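You operate a simulated robot arm through the tools that you are given. There is no shell and no other tool. Be economical: measure what you need, move in short steps, check, and stop when the job is done.

You are at the controls of a simulated two-armed robot. One attempt, no reset.

TASK
Carry the tray to the warming plate, then load its brown tin into the oven.
Fine: tray across the middle of the plate; the teal tin stays in it; upper shelf, pushed in, door closed and latched.

The check looks at the end state, three seconds after you hand in, the way a careful person would. Anything else that was tipped, shoved, dropped, spilled or broken makes it a failure.

THE ROBOT
Two 7-joint arms with two-finger parallel grippers on one trunk, on a base that drives. Base frame: it is fixed to the floor where the robot stands at the start and does not move with it; the origin is under the middle of the robot, x ahead of it, y to its left, z up. Lengths are in mm, angles in degrees, forces in N, time in s.
The left shoulder is at the start at [60, 143, 936], the right one opposite. With the tool pointing down near the work surface each hand reaches from about 320 to 740 mm from the robot's upright axis, wherever it stands, measured 20 degrees to its own side. Places, roughly: button one [300, -1200, 900]; button three [300, -1500, 900]; button two [300, -1400, 900]; oven door [100, -2400, 1000]; oven latch [300, -2100, 1200]; top of the upper oven shelf [200, -2300, 1100]; top of the warming plate [500, -1400, 900]; upper oven shelf [200, -2300, 1100]. Payload 1.57 kg a hand.
The tool frame of a hand sits at the grasp point between the pads (the TCP): z along the fingers, y along the line on which they close. The tips reach 30 mm beyond it. The gripper opens to 110 mm. The fingers are 24 mm wide and 12 mm thick; the gripper's body (48 by 112 mm) begins 78 mm behind the TCP.
Orientation is told as [roll, pitch, yaw] about the base's x, y, z axes, in that order, counted from this pose: with the fingers straight down and closing along the base's y, the tool's x points along the base's -x, its y along +y and its z along -z.

THE INTERFACE
- The arms move only by the tool nudge_tool. It takes "left_motion", "right_motion" or both (then of equal length, played together; a hand with none holds still); each is a list of rows, each a list of 7 numbers: the shift along the tool's x, y, z in cm, then the turn, a rotation vector about the tool's x, y, z in degrees, then the gripper command, from -1 (fully open) to 1 (shut), values between in proportion. In form: [[x, y, z, ax, ay, az, fingers], ...]. A call has 1 to 10 rows; each row is the pose to reach, as a shift and turn from the pose commanded when the call began, along the tool's axes at that moment. Each row takes 0.2 s and may step no farther than 50 mm and 8.6 degrees from the row before; otherwise, or with a gripper value out of range, the whole call is refused. Where a pose cannot be reached the arm comes as near as it can. A force on the tool above 40 N (or 10 N above the force at the start of the call, whichever is more), or a blocked arm, ends the call early, and 0.2 s more pass. Each finger travels about 45 mm/s and halts on what it meets, pressing with about 40 N; the grip force reading is that of the motor and also rises with nothing between the fingers. The clock runs only during rows and for 0.2 s after the last one: add rows that repeat a pose to give the fingers time. It gives the time, the measured TCP pose, the force on the tool (base axes), the opening and the grip force at its end, in the units of the frame above (readings bear some noise), with the torque about the TCP (base axes, N m) and any sound that the robot's microphone picked up.
- Cameras (640 x 400 px; columns grow to the right, rows downward): "scene" is now at [45.4, -27.4, 1549.1]; the picture's right is [-0.33, -0.94, 0.00], its down [-0.69, 0.24, -0.69] and it looks along [0.65, -0.23, -0.73] (base axes); focal length 251 px, centre (320, 200). "left" rides on the left gripper at [70, -16, -141] in its tool frame; the picture's right is [0.23, 0.97, 0.00], its down [-0.86, 0.20, -0.48] and it looks along [-0.47, 0.11, 0.88] (tool axes); focal length 222 px, centre (320, 200). "right" rides on the right gripper at [70, 16, -141] in its tool frame; the picture's right is [-0.23, 0.97, 0.00], its down [-0.85, -0.20, -0.48] and it looks along [-0.47, -0.11, 0.88] (tool axes); focal length 222 px, centre (320, 200). There is no depth. A picture from a camera that has moved, and an enlarged one, comes with that camera's place and axes in the base frame and with its lens.
- get_image(camera): a new picture of that camera. It takes no simulated time.
- move_column(by): slides the trunk up (or, below 0, down) by that many mm; the arms and the scene camera ride with it, the base frame stays. It gives what a move gives, with no picture.
- steer(legs): drives the robot by 1 to 6 legs, each [ahead, left, turn to the left] in mm, mm and degrees, along the robot's own axes; the way and the turn of a leg run together, so that a leg with both is an arc; at most 1500 mm and 180 degrees a leg. The arms and the cameras ride along, it lands a little off, and it stops where it bumps. It gives what a move gives.
- aim_head(pan, tilt): turns the head with the scene camera to pan (to the left, within 86 degrees either way) and tilt (down, from -29 to 69), counted from straight ahead of the robot. It gives what a move gives.
- zoom(camera, box): a new picture of the part [left, top, right, bottom] of that camera's present view, enlarged. It takes no simulated time.
- finish_job(): hands the job in; it is judged then, once.

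Work in short steps. Places have to be worked out from the pictures, the camera data and where the tool is seen: move nearer, look again, correct. Check each grasp and each placing, and mend what went wrong. You have 120 turns and 100 pictures in all, those below and enlarged ones among them. Open the grippers and draw the arms clear of the work before you hand the job in, unless the task says otherwise; then end with one line.

The tools are called after "Request:" as a command line: name --argument value ..., lists and objects as JSON in quotes. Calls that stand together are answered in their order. nudge_tool: Moves the arms, as the interface text tells. Its arguments: {"type":"object","properties":{"left_motion":{"type":"array"},"right_motion":{"type":"array"}},"required":[]} The other tools are called the same way: move_column (by) slides the trunk up or down; steer (legs) drives the base; aim_head (pan, tilt) turns the head that bears the scene camera; get_image (camera) takes a picture; zoom (camera, box) takes an enlarged picture of a part of a camera's view; finish_job () hands the job in.

At the start:

```text
time_s: 0.0
left_tcp_pos: [453.7, 81.0, 1020.3]
left_ee_rot: [-0.1, 0.1, 0.0]
left_contact_force: [0.1, -0.1, 0.7]
left_moment: [0.0, -0.04, -0.01]
left_width: 109.7
left_finger_force: 0.0
right_tcp_pos: [423.6, -322.4, 1124.6]
right_ee_rot: [-0.1, 0.0, 0.0]
right_contact_force: [-0.9, 0.0, 0.5]
right_moment: [0.0, 0.02, 0.01]
right_width: 109.9
right_finger_force: 0.0
trunk travel left (down, up): [-535.0, 55.0]
robot x, y, heading: [1.6, 0.7, -0.1]
head pan, tilt: [-19.2, 46.5]
```

scene: 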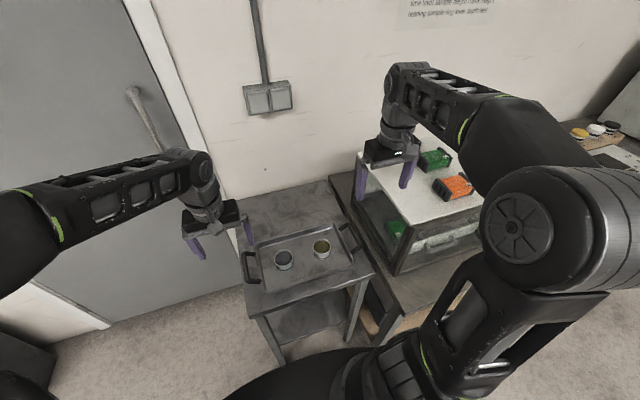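
right: 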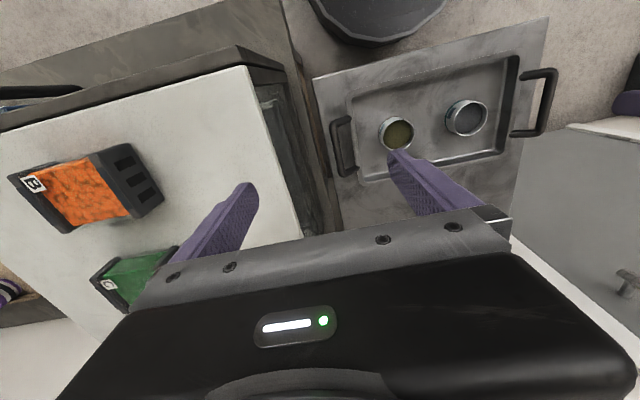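
left: 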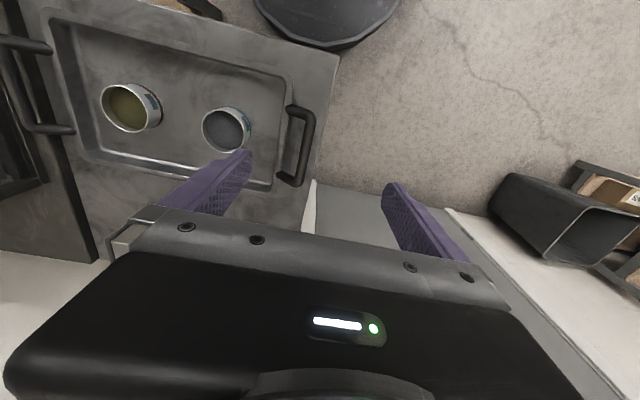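

I start by looking closer at the tray and at the way to the warming plate and the oven.

Request:
zoom --camera "scene" --box '[220, 180, 400, 300]'

Request:
aim_head --pan -80 --tilt 25

Request:
get_image --camera "scene"

```text
3.33 times, centred on (310, 240) of scene
camera zoom: at [45.4, -27.4, 1549.1], right [-0.33, -0.94, 0.0], down [-0.69, 0.24, -0.69], along [0.65, -0.23, -0.73], focal length 837 px, centre (353, 67)
```

zoom: 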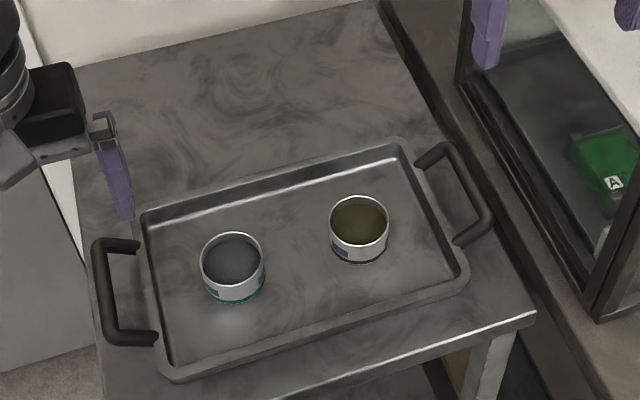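

```text
time_s: 1.3
left_tcp_pos: [452.8, 80.8, 1019.9]
left_ee_rot: [0.1, 0.1, 0.0]
left_contact_force: [-0.8, -0.5, -0.3]
left_moment: [0.03, -0.03, 0.01]
left_width: 109.9
left_finger_force: 0.1
right_tcp_pos: [423.6, -321.9, 1124.8]
right_ee_rot: [0.0, 0.0, 0.0]
right_contact_force: [-0.7, -0.9, -0.2]
right_moment: [0.01, 0.0, 0.02]
right_width: 109.9
right_finger_force: 0.0
trunk travel left (down, up): [-535.0, 55.0]
robot x, y, heading: [-2.2, -0.5, -0.0]
head pan, tilt: [-80.0, 25.0]
```

```text
95 pictures are left
camera scene: at [-14.1, -91.9, 1581.8], right [-0.98, -0.17, 0.0], down [-0.07, 0.42, -0.91], along [0.16, -0.89, -0.42], focal length 251 px, centre (320, 200)
```

scene: 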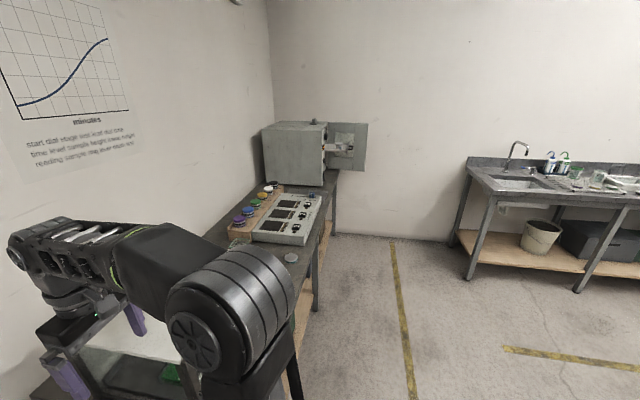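

The door of the oven appears open toward us; I zoom on it and on the button/plate area.

Request:
zoom --camera "scene" --box '[220, 100, 380, 260]'

Request:
zoom --camera "scene" --box '[210, 170, 330, 260]'

```text
2.50 times, centred on (300, 180) of scene
camera zoom: at [-14.1, -91.9, 1581.8], right [-0.98, -0.17, 0.0], down [-0.07, 0.42, -0.91], along [0.16, -0.89, -0.42], focal length 628 px, centre (370, 250)
```

zoom: 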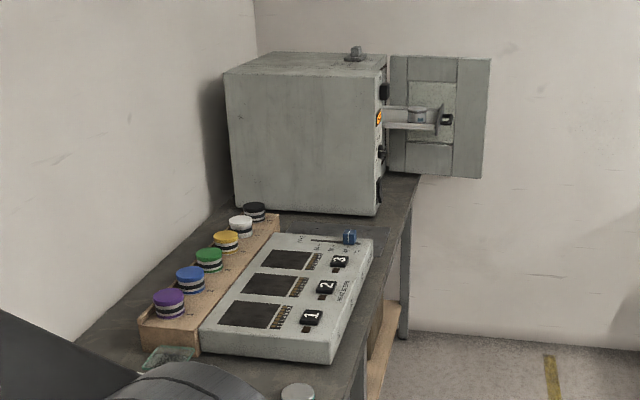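

```text
4.44 times, centred on (270, 215) of scene
camera zoom: at [-14.1, -91.9, 1581.8], right [-0.98, -0.17, 0.0], down [-0.07, 0.42, -0.91], along [0.16, -0.89, -0.42], focal length 1116 px, centre (542, 133)
```

zoom: 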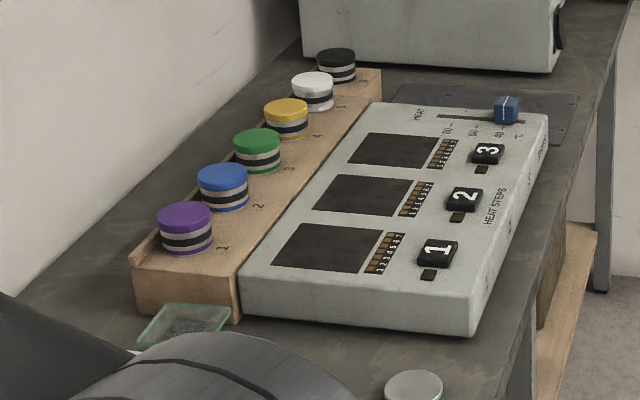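

The brown-banded tin is the right one. I judge the handle bars to run along x at about (465, 63) and (467, -290), z about 860–880, with the glass case's wall at y≈-366. I bring both hands above the bars with part-closed fingers.

Request:
nudge_tool --left_motion '[[-1.2, -1.8, 0, 0, 0, 0, 0], [-1.2, -1.8, 0, 0, 0, 0, 0], [-1.2, -1.8, 2, 0, 0, 0, 0], [-1.2, -1.8, 4, 0, 0, 0, 0], [-1.2, -1.8, 6, 0, 0, 0, 0], [-1.2, -1.8, 6, 0, 0, 0, 0], [-1.2, -1.8, 6, 0, 0, 0, 0]]' --right_motion '[[-2, 3.2, 0, 0, 0, 0, 0], [-4.3, 3.2, 0, 0, 0, 0, 0], [-4.3, 3.2, 4, 0, 0, 0, 0], [-4.3, 3.2, 8, 0, 0, 0, 0], [-4.3, 3.2, 12, 0, 0, 0, 0], [-4.3, 3.2, 16.5, 0, 0, 0, 0], [-4.3, 3.2, 16.5, 0, 0, 0, 0]]'

Request:
get_image --camera "right"

Request:
get_image --camera "left"

Request:
aim_head --pan -15 --tilt 50

Request:
get_image --camera "scene"

```text
time_s: 2.9
left_tcp_pos: [466.2, 62.8, 958.2]
left_ee_rot: [0.0, -0.1, 0.0]
left_contact_force: [-0.6, 0.2, -0.2]
left_moment: [0.02, 0.03, -0.03]
left_width: 55.1
left_finger_force: 0.1
right_tcp_pos: [467.6, -291.0, 958.9]
right_ee_rot: [0.0, 0.1, 0.0]
right_contact_force: [-0.6, 0.0, 0.2]
right_moment: [0.0, 0.0, -0.02]
right_width: 54.9
right_finger_force: 0.1
trunk travel left (down, up): [-535.0, 55.0]
robot x, y, heading: [2.7, 0.6, 0.1]
head pan, tilt: [-80.0, 25.0]
```

```text
92 pictures are left
camera right: at [397.6, -273.2, 1101.7], right [0.23, 0.97, 0.0], down [0.85, -0.2, 0.48], along [0.47, -0.11, -0.88], focal length 222 px, centre (320, 200)
```

right: 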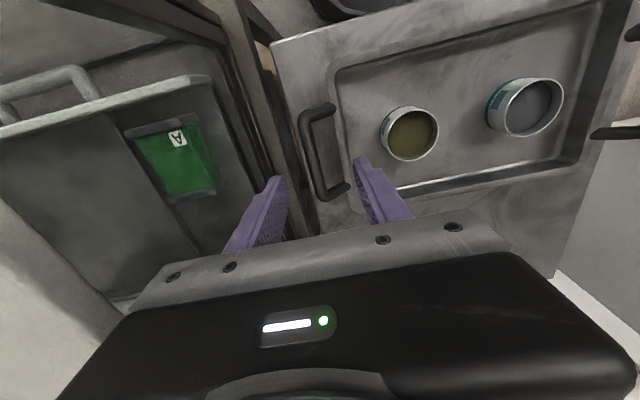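

```text
91 pictures are left
camera left: at [394.8, 47.6, 1100.7], right [-0.23, 0.97, 0.0], down [0.85, 0.2, 0.48], along [0.47, 0.11, -0.88], focal length 222 px, centre (320, 200)
```

left: 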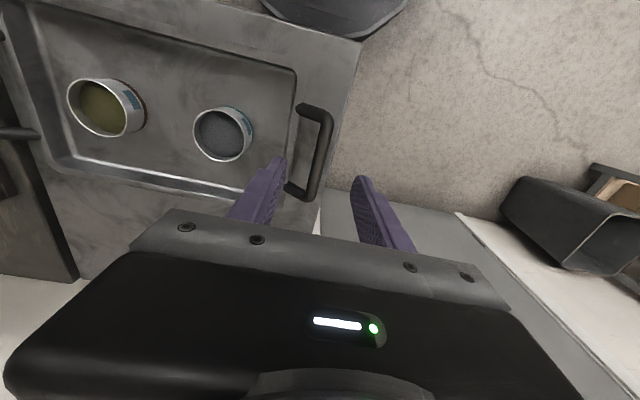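

```text
time_s: 4.3
left_tcp_pos: [465.6, 64.1, 959.8]
left_ee_rot: [-0.1, 0.0, 0.0]
left_contact_force: [0.3, -0.4, 0.6]
left_moment: [0.01, -0.04, 0.02]
left_width: 55.0
left_finger_force: 0.1
right_tcp_pos: [468.5, -290.4, 960.8]
right_ee_rot: [0.0, 0.1, 0.0]
right_contact_force: [0.1, -0.3, 0.6]
right_moment: [-0.03, -0.02, 0.02]
right_width: 54.9
right_finger_force: 0.1
trunk travel left (down, up): [-535.0, 55.0]
robot x, y, heading: [-0.3, 1.7, -0.0]
head pan, tilt: [-15.0, 50.0]
```

```text
90 pictures are left
camera scene: at [44.3, -21.1, 1544.3], right [-0.26, -0.97, 0.0], down [-0.74, 0.2, -0.64], along [0.62, -0.17, -0.77], focal length 251 px, centre (320, 200)
```

scene: 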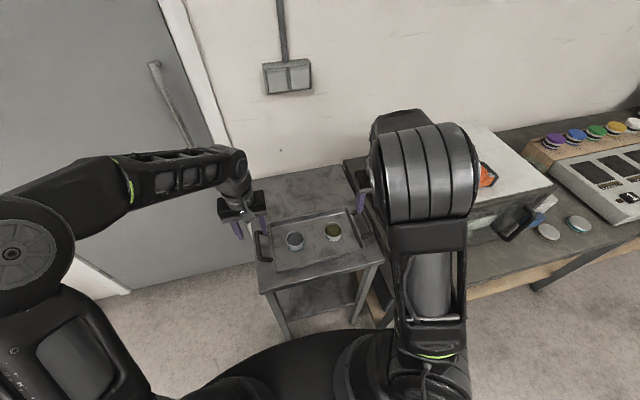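

The bars lie roughly between the open fingers; the right hand needs about 8 mm more to -y and both about 8 mm more in x. I go down to z≈890 and look.

Request:
nudge_tool --left_motion '[[-0.8, -0.1, 0, 0, 0, 0, 0], [-0.8, -0.1, 3.5, 0, 0, 0, 0], [-0.8, -0.1, 7, 0, 0, 0, 0], [-0.8, -0.1, 7, 0, 0, 0, 0]]' --right_motion '[[-0.8, -0.8, 0, 0, 0, 0, 0], [-0.8, -0.8, 3.5, 0, 0, 0, 0], [-0.8, -0.8, 7, 0, 0, 0, 0], [-0.8, -0.8, 7, 0, 0, 0, 0]]'

Request:
get_image --camera "right"

Request:
get_image --camera "left"

Request:
zoom --camera "scene" --box '[210, 170, 410, 300]'

```text
time_s: 5.3
left_tcp_pos: [474.1, 64.1, 889.0]
left_ee_rot: [0.0, 0.0, 0.1]
left_contact_force: [0.7, -0.2, -0.2]
left_moment: [-0.02, 0.04, 0.0]
left_width: 55.2
left_finger_force: 0.0
right_tcp_pos: [471.1, -289.5, 893.9]
right_ee_rot: [-0.1, 0.0, 0.0]
right_contact_force: [0.0, 0.0, -0.1]
right_moment: [-0.02, -0.01, 0.04]
right_width: 55.0
right_finger_force: 0.0
right hand out of reach, approached as far as the arm can: row 3, 4
trunk travel left (down, up): [-535.0, 55.0]
robot x, y, heading: [4.2, 2.6, -0.4]
head pan, tilt: [-15.0, 50.0]
```

```text
89 pictures are left
camera right: at [401.0, -273.5, 1034.6], right [0.23, 0.97, 0.0], down [0.85, -0.2, 0.48], along [0.47, -0.11, -0.88], focal length 222 px, centre (320, 200)
```

right: 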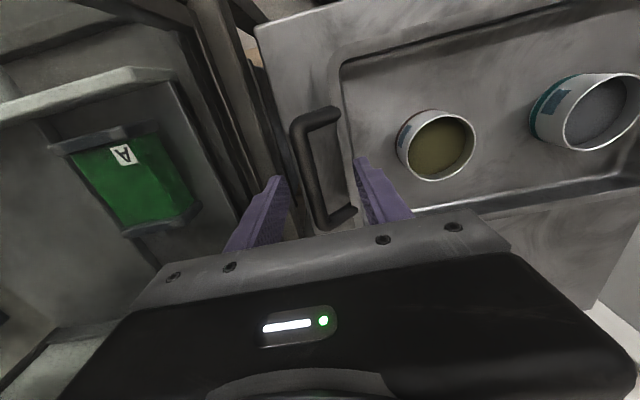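

```text
88 pictures are left
camera left: at [404.3, 48.0, 1030.3], right [-0.23, 0.97, 0.0], down [0.86, 0.2, 0.48], along [0.46, 0.11, -0.88], focal length 222 px, centre (320, 200)
```

left: 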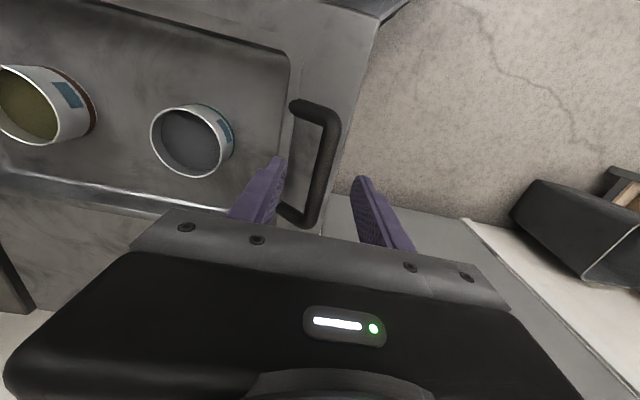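

```text
3.08 times, centred on (310, 235) of scene
camera zoom: at [45.6, -19.4, 1544.3], right [-0.26, -0.97, 0.0], down [-0.74, 0.2, -0.64], along [0.62, -0.17, -0.77], focal length 773 px, centre (351, 92)
```

zoom: 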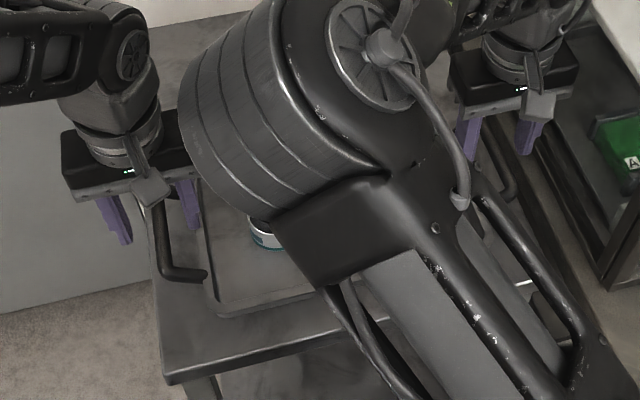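

The right arm is near a joint limit because the robot stands left of the tray's middle (y≈-118). I raise the hands, shift both to the left relative to the robot, then strafe right 118 mm to be centred.

Request:
nudge_tool --left_motion '[[0, 0, -4, 0, 0, 0, 0], [0, 0, -8, 0, 0, 0, 0], [0, 4, -10, 0, 0, 0, 0], [0, 8, -10, 0, 0, 0, 0], [0, 11.8, -10, 0, 0, 0, 0], [0, 11.8, -10, 0, 0, 0, 0]]' --right_motion '[[0, 0.5, -3, 0, 0, 0, 0], [0, 0.5, -7.5, 0, 0, 0, 0], [0, 4, -10, 0, 0, 0, 0], [0, 8, -10, 0, 0, 0, 0], [0, 11.8, -10, 0, 0, 0, 0], [0, 11.8, -10, 0, 0, 0, 0]]'

Request:
steer --legs '[[0, -120, 0]]'

Request:
get_image --camera "scene"

```text
time_s: 6.7
left_tcp_pos: [473.9, 181.1, 988.6]
left_ee_rot: [0.0, 0.0, -0.1]
left_contact_force: [-0.3, 0.0, 0.2]
left_moment: [0.02, -0.01, 0.0]
left_width: 55.1
left_finger_force: 0.1
right_tcp_pos: [470.8, -174.9, 993.0]
right_ee_rot: [0.0, 0.1, 0.0]
right_contact_force: [0.2, -0.9, -0.5]
right_moment: [0.03, 0.01, 0.04]
right_width: 55.0
right_finger_force: 0.1
trunk travel left (down, up): [-535.0, 55.0]
robot x, y, heading: [-2.2, 1.9, 0.1]
head pan, tilt: [-15.0, 50.0]
```

```text
time_s: 7.9
left_tcp_pos: [474.5, 59.3, 988.7]
left_ee_rot: [0.2, 0.1, 0.1]
left_contact_force: [0.5, -0.2, -0.3]
left_moment: [0.04, -0.01, -0.01]
left_width: 54.9
left_finger_force: 0.0
right_tcp_pos: [469.9, -295.4, 992.7]
right_ee_rot: [0.1, 0.0, 0.1]
right_contact_force: [0.3, -0.5, 0.6]
right_moment: [0.04, -0.01, 0.0]
right_width: 55.0
right_finger_force: 0.0
trunk travel left (down, up): [-535.0, 55.0]
robot x, y, heading: [-2.8, -121.2, 0.0]
head pan, tilt: [-15.0, 50.0]
```

```text
86 pictures are left
camera scene: at [44.2, -143.3, 1544.3], right [-0.26, -0.97, 0.0], down [-0.74, 0.2, -0.64], along [0.62, -0.17, -0.77], focal length 251 px, centre (320, 200)
```

scene: 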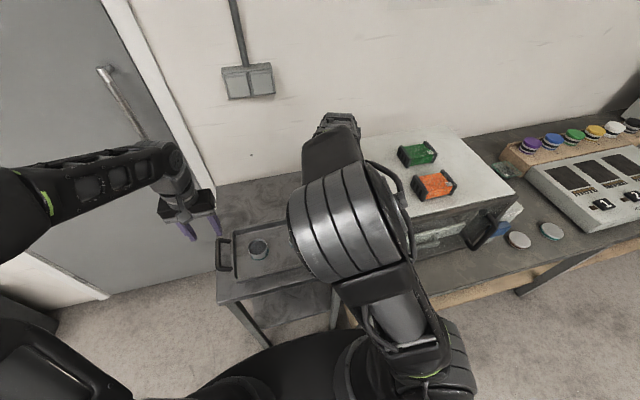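

Now centred. Triangulating the two views puts the bars at z≈825, y≈67 and -301, x≈478. I descend to TCP z≈855 and look again.

Request:
nudge_tool --left_motion '[[-0.4, 0.7, 2, 0, 0, 0, 0], [-0.4, 0.7, 5, 0, 0, 0, 0], [-0.4, 0.7, 9, 0, 0, 0, 0], [-0.4, 0.7, 12, 0, 0, 0, 0], [-0.4, 0.7, 13.4, 0, 0, 0, 0], [-0.4, 0.7, 13.4, 0, 0, 0, 0]]' --right_motion '[[-0.8, -0.5, 2, 0, 0, 0, 0], [-0.8, -0.5, 5, 0, 0, 0, 0], [-0.8, -0.5, 9, 0, 0, 0, 0], [-0.8, -0.5, 12, 0, 0, 0, 0], [-0.8, -0.5, 13.8, 0, 0, 0, 0], [-0.8, -0.5, 13.8, 0, 0, 0, 0]]'

Request:
get_image --camera "right"

Request:
get_image --camera "left"

```text
time_s: 9.1
left_tcp_pos: [474.8, 66.7, 857.9]
left_ee_rot: [0.0, -0.2, -0.1]
left_contact_force: [-0.5, 0.1, 0.5]
left_moment: [-0.01, -0.01, -0.03]
left_width: 55.1
left_finger_force: 0.0
right_tcp_pos: [479.4, -298.3, 861.9]
right_ee_rot: [0.3, -0.1, 0.0]
right_contact_force: [-5.0, -0.6, 16.3]
right_moment: [0.55, 0.17, 0.24]
right_width: 53.9
right_finger_force: 0.0
trunk travel left (down, up): [-535.0, 55.0]
robot x, y, heading: [-2.8, -119.7, -0.2]
head pan, tilt: [-15.0, 50.0]
stopped in row 6 (right hand): the force on the tool passed its limit (the readings are from after the stop); the commanded pose is now the measured one
```

```text
85 pictures are left
camera right: at [407.8, -282.3, 1003.2], right [0.23, 0.97, 0.0], down [0.85, -0.2, 0.48], along [0.47, -0.1, -0.88], focal length 222 px, centre (320, 200)
```

right: 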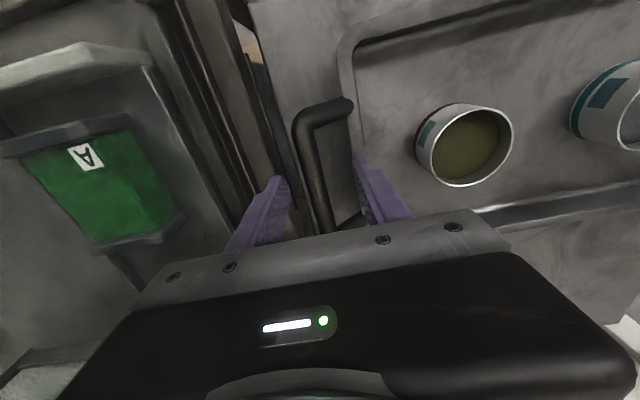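

```text
84 pictures are left
camera left: at [405.8, 51.6, 999.5], right [-0.23, 0.97, 0.0], down [0.85, 0.2, 0.48], along [0.47, 0.11, -0.88], focal length 222 px, centre (320, 200)
```

left: 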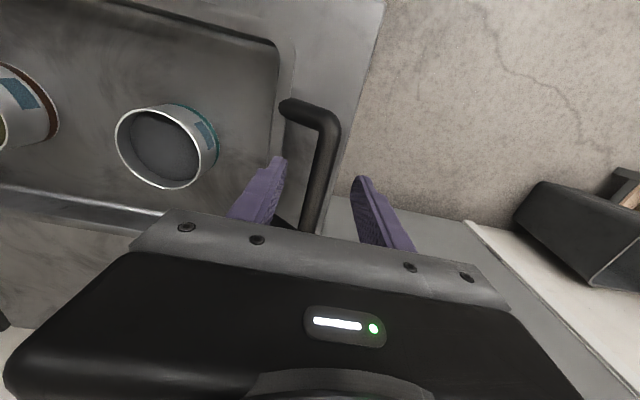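

The right inner finger touched the tray rim (torque says +33 mm in y, tip z≈832). I need the bars' height, so I zoom with the scene camera on both hands.

Request:
zoom --camera "scene" --box '[140, 170, 300, 290]'

Request:
zoom --camera "left" --box '[220, 80, 420, 250]'

Request:
zoom --camera "right" --box '[220, 80, 420, 250]'

```text
3.33 times, centred on (220, 230) of scene
camera zoom: at [43.1, -141.6, 1544.7], right [-0.26, -0.97, 0.0], down [-0.74, 0.2, -0.64], along [0.62, -0.17, -0.77], focal length 837 px, centre (653, 100)
```

zoom: 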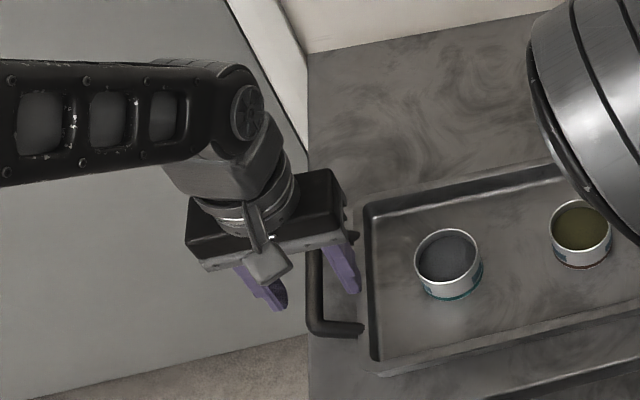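

```text
2.35 times, centred on (320, 165) of left
camera zoom: at [405.8, 51.6, 999.5], right [-0.23, 0.97, 0.0], down [0.85, 0.2, 0.48], along [0.47, 0.11, -0.88], focal length 523 px, centre (320, 282)
```

zoom: 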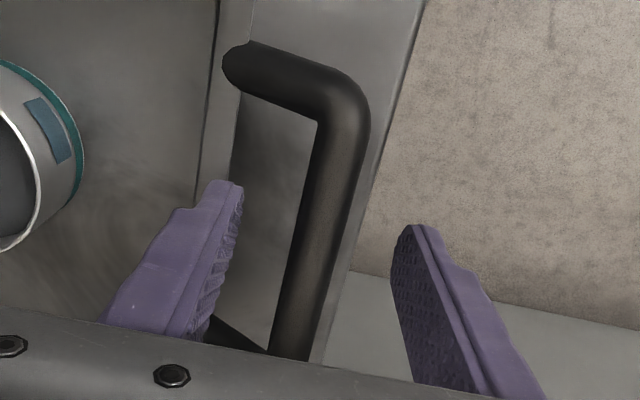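

```text
2.35 times, centred on (320, 165) of right
camera zoom: at [407.8, -282.3, 1003.2], right [0.23, 0.97, 0.0], down [0.85, -0.2, 0.48], along [0.47, -0.1, -0.88], focal length 523 px, centre (320, 282)
```

zoom: 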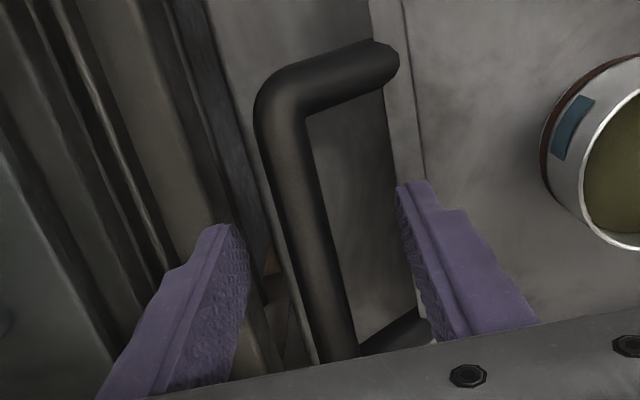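

The bars are at z≈828, mid-way between the fingers. I narrow the opening to ~32 mm so the inner fingers clear the rim, then lower to TCP z≈838.

Request:
nudge_tool --left_motion '[[0, 0, -0.5, 0, 0, 0, 0.4], [0, 0, -0.5, 0, 0, 0, 0.42], [0, 0, -0.5, 0, 0, 0, 0.42], [0, 0, 0.5, 0, 0, 0, 0.42], [0, 0, 1.3, 0, 0, 0, 0.42], [0, 0, 1.9, 0, 0, 0, 0.42], [0, 0, 1.9, 0, 0, 0, 0.42]]' --right_motion '[[0, 0, -0.7, 0, 0, 0, 0.4], [0, -0.3, -0.7, 0, 0, 0, 0.42], [0, -0.3, -0.7, 0, 0, 0, 0.42], [0, -0.3, 0.6, 0, 0, 0, 0.42], [0, -0.3, 1.4, 0, 0, 0, 0.42], [0, -0.3, 2.3, 0, 0, 0, 0.42], [0, -0.3, 2.3, 0, 0, 0, 0.42]]'

Request:
zoom --camera "left" --box '[220, 80, 420, 250]'

Request:
zoom --camera "right" --box '[220, 80, 420, 250]'

```text
time_s: 10.7
left_tcp_pos: [476.9, 66.4, 838.1]
left_ee_rot: [-0.1, 0.0, 0.0]
left_contact_force: [0.2, 0.1, -0.4]
left_moment: [0.04, -0.06, -0.02]
left_width: 32.1
left_finger_force: 0.1
right_tcp_pos: [476.9, -302.6, 838.2]
right_ee_rot: [0.2, -0.1, 0.0]
right_contact_force: [0.5, 0.2, -1.2]
right_moment: [0.01, 0.01, -0.03]
right_width: 32.1
right_finger_force: 0.1
trunk travel left (down, up): [-535.0, 55.0]
robot x, y, heading: [-2.0, -120.3, 0.0]
head pan, tilt: [-15.0, 50.0]
```

```text
2.35 times, centred on (320, 165) of left
camera zoom: at [406.4, 51.4, 979.7], right [-0.23, 0.97, 0.0], down [0.86, 0.2, 0.48], along [0.47, 0.11, -0.88], focal length 523 px, centre (320, 282)
```

zoom: 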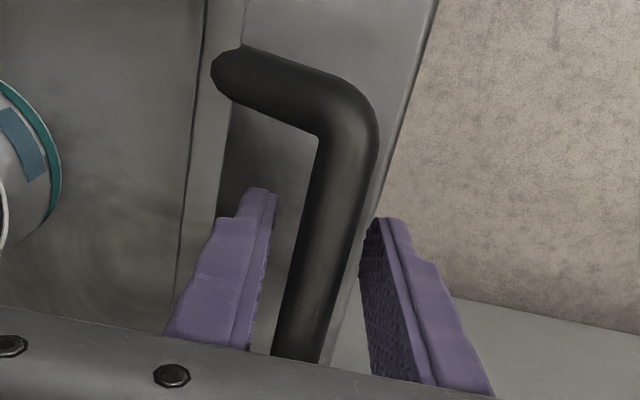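

```text
2.35 times, centred on (320, 165) of right
camera zoom: at [408.1, -285.0, 978.9], right [0.23, 0.97, 0.0], down [0.85, -0.2, 0.48], along [0.47, -0.11, -0.88], focal length 523 px, centre (320, 282)
```

zoom: 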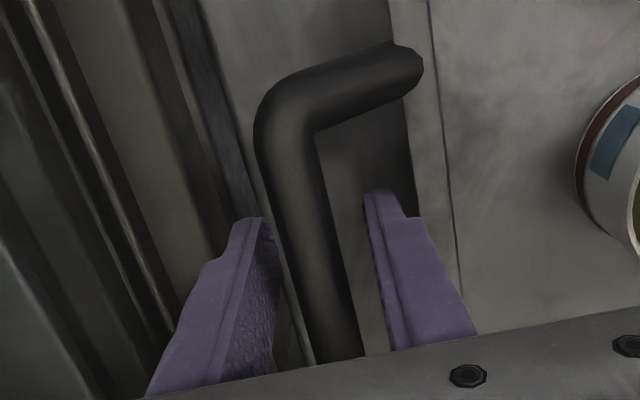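

The bars are between the fingers on both sides; I close both grippers.

Request:
nudge_tool --left_motion '[[0, 0, 0.3, 0, 0, 0, 0.6], [0, 0, 0.3, 0, 0, 0, 0.8], [0, 0, 0.3, 0, 0, 0, 1], [0, 0, 0.3, 0, 0, 0, 1], [0, 0, 0.3, 0, 0, 0, 1]]' --right_motion '[[0, 0, 0.3, 0, 0, 0, 0.6], [0, 0, 0.3, 0, 0, 0, 0.8], [0, 0, 0.3, 0, 0, 0, 1], [0, 0, 0.3, 0, 0, 0, 1], [0, 0, 0.3, 0, 0, 0, 1]]'

```text
time_s: 11.9
left_tcp_pos: [477.6, 64.2, 836.1]
left_ee_rot: [-0.1, 0.0, 0.0]
left_contact_force: [0.6, -22.6, 0.3]
left_moment: [0.36, -0.15, -0.32]
left_width: 14.6
left_finger_force: 30.4
right_tcp_pos: [478.3, -299.6, 834.8]
right_ee_rot: [0.4, -0.1, 0.2]
right_contact_force: [-0.6, 19.7, 0.3]
right_moment: [-0.36, -0.12, 0.3]
right_width: 14.6
right_finger_force: 30.4
trunk travel left (down, up): [-535.0, 55.0]
robot x, y, heading: [-2.0, -118.9, 0.1]
head pan, tilt: [-15.0, 50.0]
```

Both grips hold 14.6 mm bars, but the hands pull apart (~20 N). I relax 2.5 mm inward each, then lift 20 mm to test.

Request:
nudge_tool --left_motion '[[0, -0.15, 0, 0, 0, 0, 1], [0, -0.3, 0, 0, 0, 0, 1], [0, -0.3, -0.5, 0, 0, 0, 1], [0, -0.3, -1.2, 0, 0, 0, 1], [0, -0.3, -2, 0, 0, 0, 1], [0, -0.3, -2, 0, 0, 0, 1]]' --right_motion '[[0, 0.15, 0, 0, 0, 0, 1], [0, 0.25, 0, 0, 0, 0, 1], [0, 0.25, -0.5, 0, 0, 0, 1], [0, 0.25, -1.2, 0, 0, 0, 1], [0, 0.25, -2, 0, 0, 0, 1], [0, 0.25, -2, 0, 0, 0, 1]]'

Request:
get_image --camera "scene"

```text
time_s: 13.3
left_tcp_pos: [477.0, 66.2, 853.7]
left_ee_rot: [-0.1, 0.1, 0.1]
left_contact_force: [0.1, -4.0, -3.6]
left_moment: [0.06, -0.28, -0.31]
left_width: 14.7
left_finger_force: 30.7
right_tcp_pos: [480.2, -300.9, 853.3]
right_ee_rot: [0.2, -0.1, 0.0]
right_contact_force: [-1.4, 3.5, -3.0]
right_moment: [-0.05, 0.3, 0.53]
right_width: 14.6
right_finger_force: 30.8
trunk travel left (down, up): [-535.0, 55.0]
robot x, y, heading: [2.3, -118.6, 0.1]
head pan, tilt: [-15.0, 50.0]
```

```text
78 pictures are left
camera scene: at [45.1, -141.5, 1544.3], right [-0.26, -0.97, 0.0], down [-0.74, 0.2, -0.64], along [0.62, -0.17, -0.77], focal length 251 px, centre (320, 200)
```

scene: 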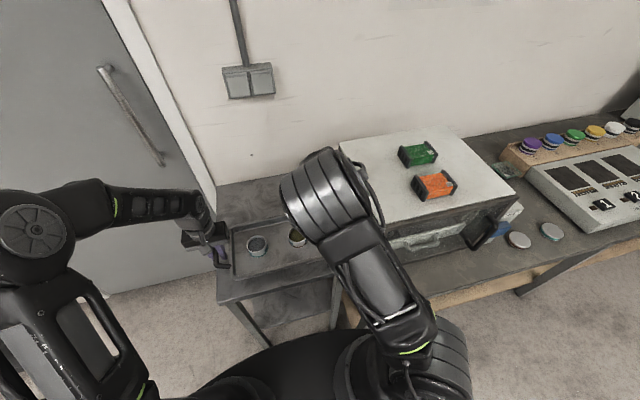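

The tray is lifted level with low forces. I raise it further to TCP z≈980.

Request:
nudge_tool --left_motion '[[0, 0, -1.5, 0, 0, 0, 1], [0, 0, -3, 0, 0, 0, 1], [0, 0, -4.5, 0, 0, 0, 1], [0, 0, -6, 0, 0, 0, 1], [0, 0, -7.5, 0, 0, 0, 1], [0, 0, -9, 0, 0, 0, 1], [0, 0, -10.5, 0, 0, 0, 1], [0, 0, -12, 0, 0, 0, 1], [0, 0, -13, 0, 0, 0, 1], [0, 0, -13, 0, 0, 0, 1]]' --right_motion '[[0, 0, -1.5, 0, 0, 0, 1], [0, 0, -3, 0, 0, 0, 1], [0, 0, -4.5, 0, 0, 0, 1], [0, 0, -6, 0, 0, 0, 1], [0, 0, -7.5, 0, 0, 0, 1], [0, 0, -9, 0, 0, 0, 1], [0, 0, -10.5, 0, 0, 0, 1], [0, 0, -12, 0, 0, 0, 1], [0, 0, -13, 0, 0, 0, 1], [0, 0, -13, 0, 0, 0, 1]]'

Request:
get_image --camera "scene"

Request:
get_image --camera "right"

```text
time_s: 15.5
left_tcp_pos: [477.6, 64.5, 985.7]
left_ee_rot: [0.0, 0.0, -0.1]
left_contact_force: [0.6, 14.2, -3.6]
left_moment: [-0.24, 0.07, -0.4]
left_width: 14.7
left_finger_force: 30.6
right_tcp_pos: [479.9, -300.8, 983.4]
right_ee_rot: [0.2, -0.1, 0.0]
right_contact_force: [0.5, -13.0, -3.9]
right_moment: [0.21, -0.05, 0.37]
right_width: 14.5
right_finger_force: 30.4
trunk travel left (down, up): [-535.0, 55.0]
robot x, y, heading: [-0.9, -119.1, 0.0]
head pan, tilt: [-15.0, 50.0]
```

```text
77 pictures are left
camera scene: at [45.0, -141.5, 1544.3], right [-0.26, -0.97, 0.0], down [-0.74, 0.2, -0.64], along [0.62, -0.17, -0.77], focal length 251 px, centre (320, 200)
```

scene: 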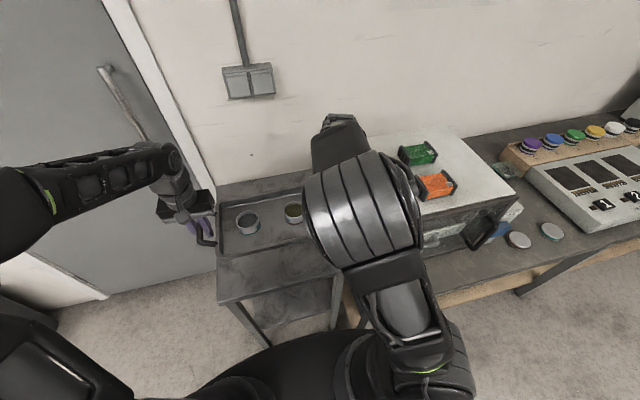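

```text
76 pictures are left
camera right: at [408.9, -283.5, 1126.0], right [0.23, 0.97, 0.0], down [0.85, -0.2, 0.48], along [0.47, -0.11, -0.88], focal length 222 px, centre (320, 200)
```

right: 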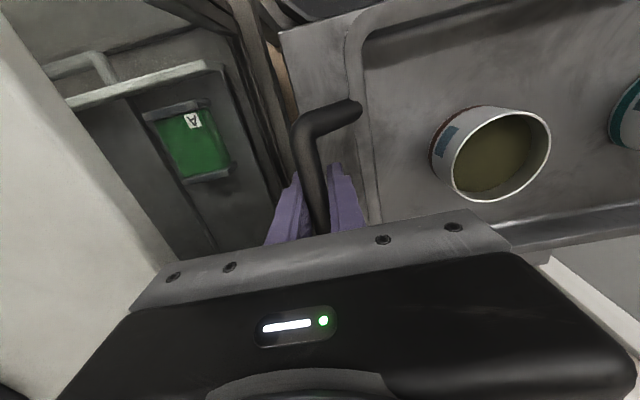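

Tray hangs level and tins stand. I back straight out 450 mm.

Request:
steer --legs '[[-450, 0, 0]]'

Request:
get_image --camera "scene"

```text
time_s: 18.2
left_tcp_pos: [25.3, 66.1, 984.6]
left_ee_rot: [0.1, 0.0, 0.3]
left_contact_force: [0.4, 21.9, -4.3]
left_moment: [-0.38, 0.09, -0.41]
left_width: 14.6
left_finger_force: 30.6
right_tcp_pos: [27.9, -298.3, 985.1]
right_ee_rot: [0.0, -0.1, 0.3]
right_contact_force: [0.7, -21.3, -4.0]
right_moment: [0.36, -0.06, 0.36]
right_width: 14.3
right_finger_force: 30.5
trunk travel left (down, up): [-535.0, 55.0]
robot x, y, heading: [-448.9, -119.4, -0.1]
head pan, tilt: [-15.0, 50.0]
```

```text
75 pictures are left
camera scene: at [-406.7, -142.1, 1544.3], right [-0.26, -0.97, 0.0], down [-0.74, 0.2, -0.64], along [0.62, -0.16, -0.77], focal length 251 px, centre (320, 200)
```

scene: 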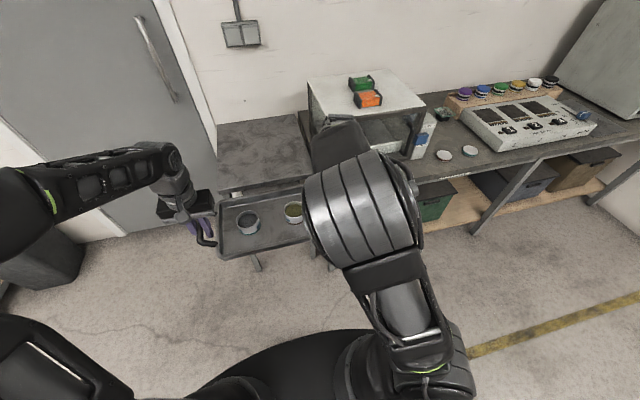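

Clear of the table. I relieve the ~21 N squeeze by 1.5 mm each and strafe right to face the device at y≈-1370.

Request:
nudge_tool --left_motion '[[0, 0.12, 0, 0, 0, 0, 1], [0, 0.2, 0, 0, 0, 0, 1]]' --right_motion '[[0, -0.12, 0, 0, 0, 0, 1], [0, -0.2, 0, 0, 0, 0, 1]]'

Request:
steer --legs '[[0, -1250, 0]]'

Request:
aim_head --pan 0 --tilt 35

Request:
get_image --camera "scene"

```text
time_s: 18.8
left_tcp_pos: [25.8, 66.4, 984.5]
left_ee_rot: [-0.2, 0.0, 0.2]
left_contact_force: [1.2, -14.0, -3.2]
left_moment: [0.26, 0.14, -0.24]
left_width: 14.2
left_finger_force: 30.9
right_tcp_pos: [28.1, -299.3, 983.8]
right_ee_rot: [0.3, 0.0, 0.5]
right_contact_force: [-0.2, 14.1, -3.7]
right_moment: [-0.22, -0.13, 0.37]
right_width: 14.6
right_finger_force: 30.6
trunk travel left (down, up): [-535.0, 55.0]
robot x, y, heading: [-450.1, -120.0, 0.0]
head pan, tilt: [-15.0, 50.0]
```

```text
time_s: 25.1
left_tcp_pos: [30.4, -1173.4, 985.1]
left_ee_rot: [-0.1, 0.0, 0.2]
left_contact_force: [0.7, -30.8, -3.1]
left_moment: [0.49, 0.03, -0.34]
left_width: 14.4
left_finger_force: 30.7
right_tcp_pos: [33.6, -1537.6, 983.7]
right_ee_rot: [0.2, 0.0, 0.4]
right_contact_force: [-0.4, 29.8, -3.3]
right_moment: [-0.48, -0.05, 0.42]
right_width: 14.7
right_finger_force: 30.5
trunk travel left (down, up): [-535.0, 55.0]
robot x, y, heading: [-446.5, -1358.8, 0.2]
head pan, tilt: [-15.0, 50.0]
```

```text
time_s: 25.9
left_tcp_pos: [30.7, -1173.4, 984.8]
left_ee_rot: [-0.1, 0.1, 0.3]
left_contact_force: [0.3, -1.1, -4.0]
left_moment: [0.06, -0.02, -0.3]
left_width: 14.6
left_finger_force: 30.6
right_tcp_pos: [33.4, -1538.2, 984.9]
right_ee_rot: [0.3, 0.0, 0.3]
right_contact_force: [-0.4, 1.2, -4.0]
right_moment: [-0.01, 0.05, 0.41]
right_width: 14.6
right_finger_force: 30.4
trunk travel left (down, up): [-535.0, 55.0]
robot x, y, heading: [-448.8, -1359.6, 0.3]
head pan, tilt: [0.0, 35.0]
```

```text
74 pictures are left
camera scene: at [-387.3, -1361.2, 1565.9], right [0.0, -1.0, 0.0], down [-0.57, 0.0, -0.82], along [0.82, 0.0, -0.57], focal length 251 px, centre (320, 200)
```

scene: 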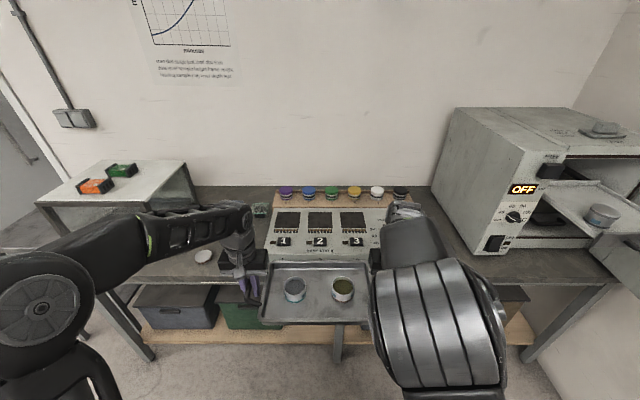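

I zoom on the device and oven.

Request:
zoom --camera "scene" --box '[240, 170, 440, 295]'

Request:
zoom --camera "scene" --box '[430, 90, 640, 290]'

```text
3.20 times, centred on (340, 232) of scene
camera zoom: at [-387.3, -1361.2, 1565.9], right [0.0, -1.0, 0.0], down [-0.57, 0.0, -0.82], along [0.82, 0.0, -0.57], focal length 804 px, centre (256, 96)
```

zoom: 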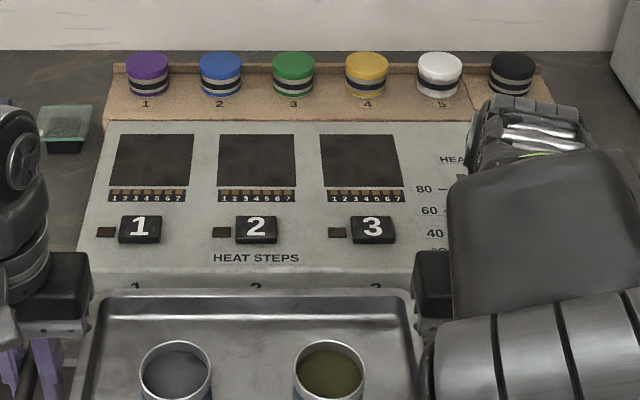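

```text
2.00 times, centred on (535, 190) of scene
camera zoom: at [-387.3, -1361.2, 1565.9], right [0.0, -1.0, 0.0], down [-0.57, 0.0, -0.82], along [0.82, 0.0, -0.57], focal length 502 px, centre (-110, 220)
```

zoom: 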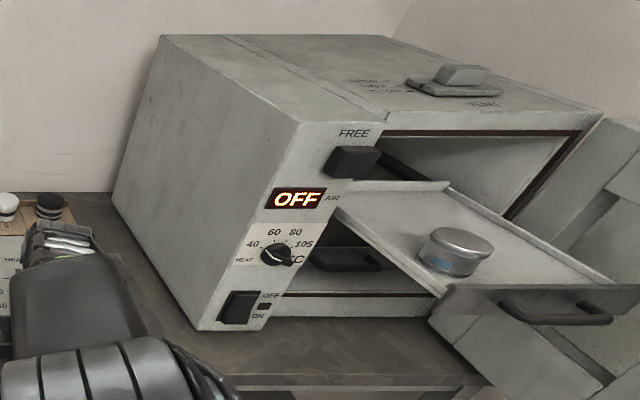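

The device's three dark heating pads are centred near (≈480, -1361), top z≈850 — the tray (≈280×176) fits between buttons and the jar rack. I drive 270 mm nearer for a second view to triangulate.

Request:
steer --legs '[[270, 0, 0]]'

Request:
aim_head --pan 0 --tilt 45

Request:
get_image --camera "scene"

Request:
zoom --camera "scene" --box '[240, 120, 440, 245]'

```text
time_s: 27.8
left_tcp_pos: [303.0, -1171.9, 984.0]
left_ee_rot: [-0.2, 0.1, 0.3]
left_contact_force: [0.3, -1.6, -4.4]
left_moment: [0.05, 0.06, -0.34]
left_width: 14.6
left_finger_force: 30.3
right_tcp_pos: [305.2, -1536.5, 982.9]
right_ee_rot: [0.3, 0.1, 0.4]
right_contact_force: [-0.8, 3.3, -3.3]
right_moment: [-0.05, -0.02, 0.34]
right_width: 14.8
right_finger_force: 30.8
trunk travel left (down, up): [-535.0, 55.0]
robot x, y, heading: [-173.0, -1360.5, 0.4]
head pan, tilt: [0.0, 35.0]
```

```text
time_s: 28.5
left_tcp_pos: [300.6, -1170.5, 983.7]
left_ee_rot: [-0.3, 0.1, 0.3]
left_contact_force: [0.7, 0.4, -4.2]
left_moment: [-0.01, -0.05, -0.31]
left_width: 14.6
left_finger_force: 31.0
right_tcp_pos: [305.0, -1535.8, 983.8]
right_ee_rot: [0.3, 0.0, 0.5]
right_contact_force: [-0.4, 0.6, -3.3]
right_moment: [-0.03, 0.07, 0.41]
right_width: 14.5
right_finger_force: 31.1
trunk travel left (down, up): [-535.0, 55.0]
robot x, y, heading: [-173.3, -1357.9, 0.1]
head pan, tilt: [0.0, 45.0]
```

```text
71 pictures are left
camera scene: at [-123.0, -1359.7, 1551.2], right [0.01, -1.0, 0.0], down [-0.71, 0.0, -0.71], along [0.71, 0.0, -0.71], focal length 251 px, centre (320, 200)
```

scene: 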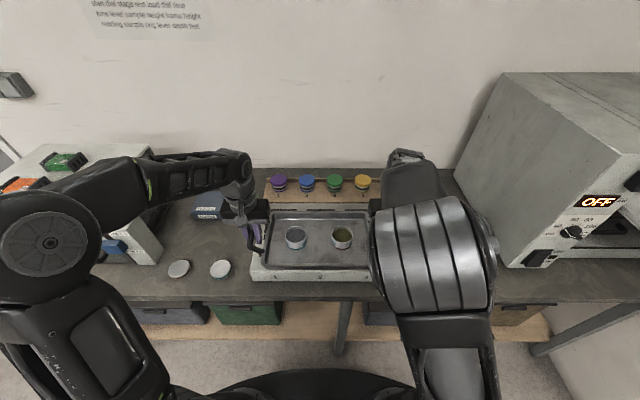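

```text
3.20 times, centred on (340, 182) of scene
camera zoom: at [-123.0, -1359.7, 1551.2], right [0.01, -1.0, 0.0], down [-0.71, 0.0, -0.71], along [0.71, 0.0, -0.71], focal length 804 px, centre (256, 256)
```

zoom: 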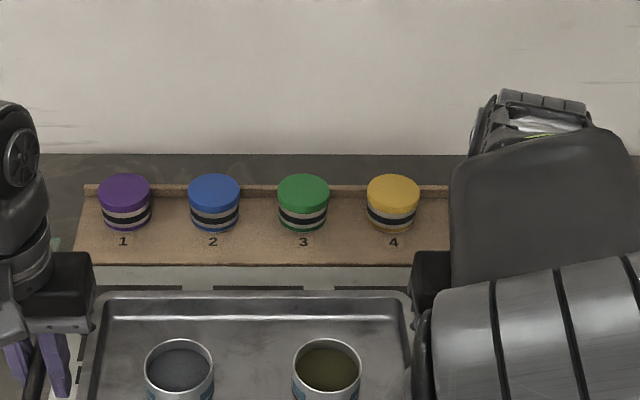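

Triangulation puts the pads' middle at about x≈445, y≈-1361, surface z≈875. I drive 50 mm closer (8 mm right) and then extend both arms the rest, keeping height.

Request:
steer --legs '[[50, -8, 0]]'

Request:
nudge_tool --left_motion '[[-1, 0, 0, 0, 0, 0, 1], [-2, 0, 0, 0, 0, 0, 1], [-3, 0, 0, 0, 0, 0, 1], [-4, 0, 0, 0, 0, 0, 1], [-5, 0, 0, 0, 0, 0, 1], [-6, 0, 0, 0, 0, 0, 1], [-7, 0, 0, 0, 0, 0, 1], [-8, 0, 0, 0, 0, 0, 1], [-8.5, 0, 0, 0, 0, 0, 1], [-8.5, 0, 0, 0, 0, 0, 1]]' --right_motion '[[-1, 0, 0, 0, 0, 0, 1], [-2, 0, 0, 0, 0, 0, 1], [-3, 0, 0, 0, 0, 0, 1], [-4, 0, 0, 0, 0, 0, 1], [-5, 0, 0, 0, 0, 0, 1], [-6, 0, 0, 0, 0, 0, 1], [-7, 0, 0, 0, 0, 0, 1], [-8, 0, 0, 0, 0, 0, 1], [-8.3, 0, 0, 0, 0, 0, 1], [-8.3, 0, 0, 0, 0, 0, 1]]'

Request:
get_image --camera "scene"

Request:
get_image --camera "right"

Request:
get_image --camera "left"

```text
time_s: 29.4
left_tcp_pos: [352.7, -1179.7, 984.3]
left_ee_rot: [0.0, 0.2, 0.3]
left_contact_force: [1.1, -0.5, -3.7]
left_moment: [0.02, 0.1, -0.3]
left_width: 14.4
left_finger_force: 30.9
right_tcp_pos: [355.9, -1543.2, 983.8]
right_ee_rot: [0.3, 0.2, 0.4]
right_contact_force: [0.1, 0.0, -4.3]
right_moment: [0.02, -0.03, 0.39]
right_width: 14.6
right_finger_force: 30.8
trunk travel left (down, up): [-535.0, 55.0]
robot x, y, heading: [-123.5, -1367.4, 0.2]
head pan, tilt: [0.0, 45.0]
```

```text
time_s: 31.6
left_tcp_pos: [438.3, -1178.5, 983.6]
left_ee_rot: [-0.2, 0.1, 0.3]
left_contact_force: [-2.0, 2.1, -4.2]
left_moment: [-0.07, 0.08, -0.56]
left_width: 14.5
left_finger_force: 30.5
right_tcp_pos: [438.3, -1543.8, 984.6]
right_ee_rot: [0.4, 0.0, 0.3]
right_contact_force: [2.0, -1.9, -3.5]
right_moment: [0.04, 0.0, 0.11]
right_width: 14.1
right_finger_force: 30.7
trunk travel left (down, up): [-535.0, 55.0]
robot x, y, heading: [-123.8, -1368.6, 0.4]
head pan, tilt: [0.0, 45.0]
```

```text
69 pictures are left
camera scene: at [-72.7, -1367.6, 1551.2], right [0.01, -1.0, 0.0], down [-0.71, 0.0, -0.71], along [0.71, 0.0, -0.71], focal length 251 px, centre (320, 200)
```

scene: 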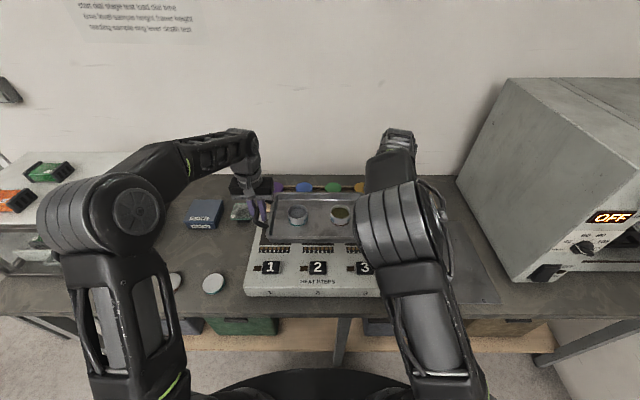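

```text
68 pictures are left
camera right: at [368.3, -1527.3, 1125.6], right [0.22, 0.98, 0.01], down [0.86, -0.2, 0.48], along [0.47, -0.1, -0.88], focal length 222 px, centre (320, 200)
```

right: 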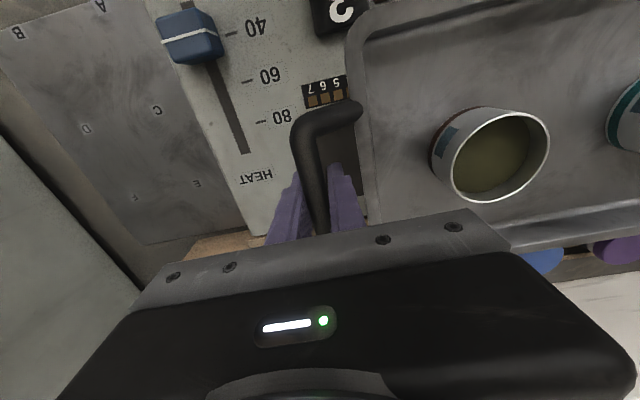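

```text
67 pictures are left
camera left: at [366.5, -1193.9, 1125.7], right [-0.23, 0.97, 0.0], down [0.86, 0.2, 0.48], along [0.46, 0.11, -0.88], focal length 222 px, centre (320, 200)
```

left: 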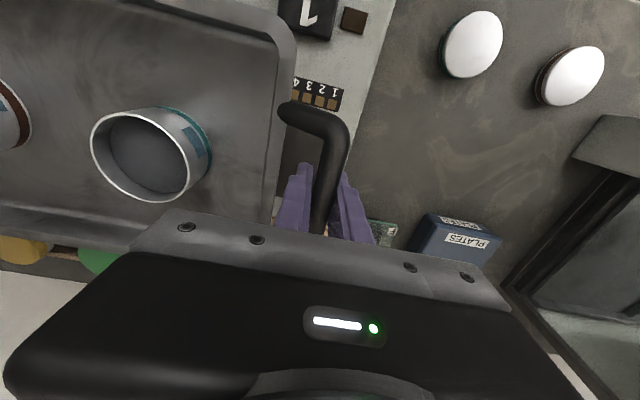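

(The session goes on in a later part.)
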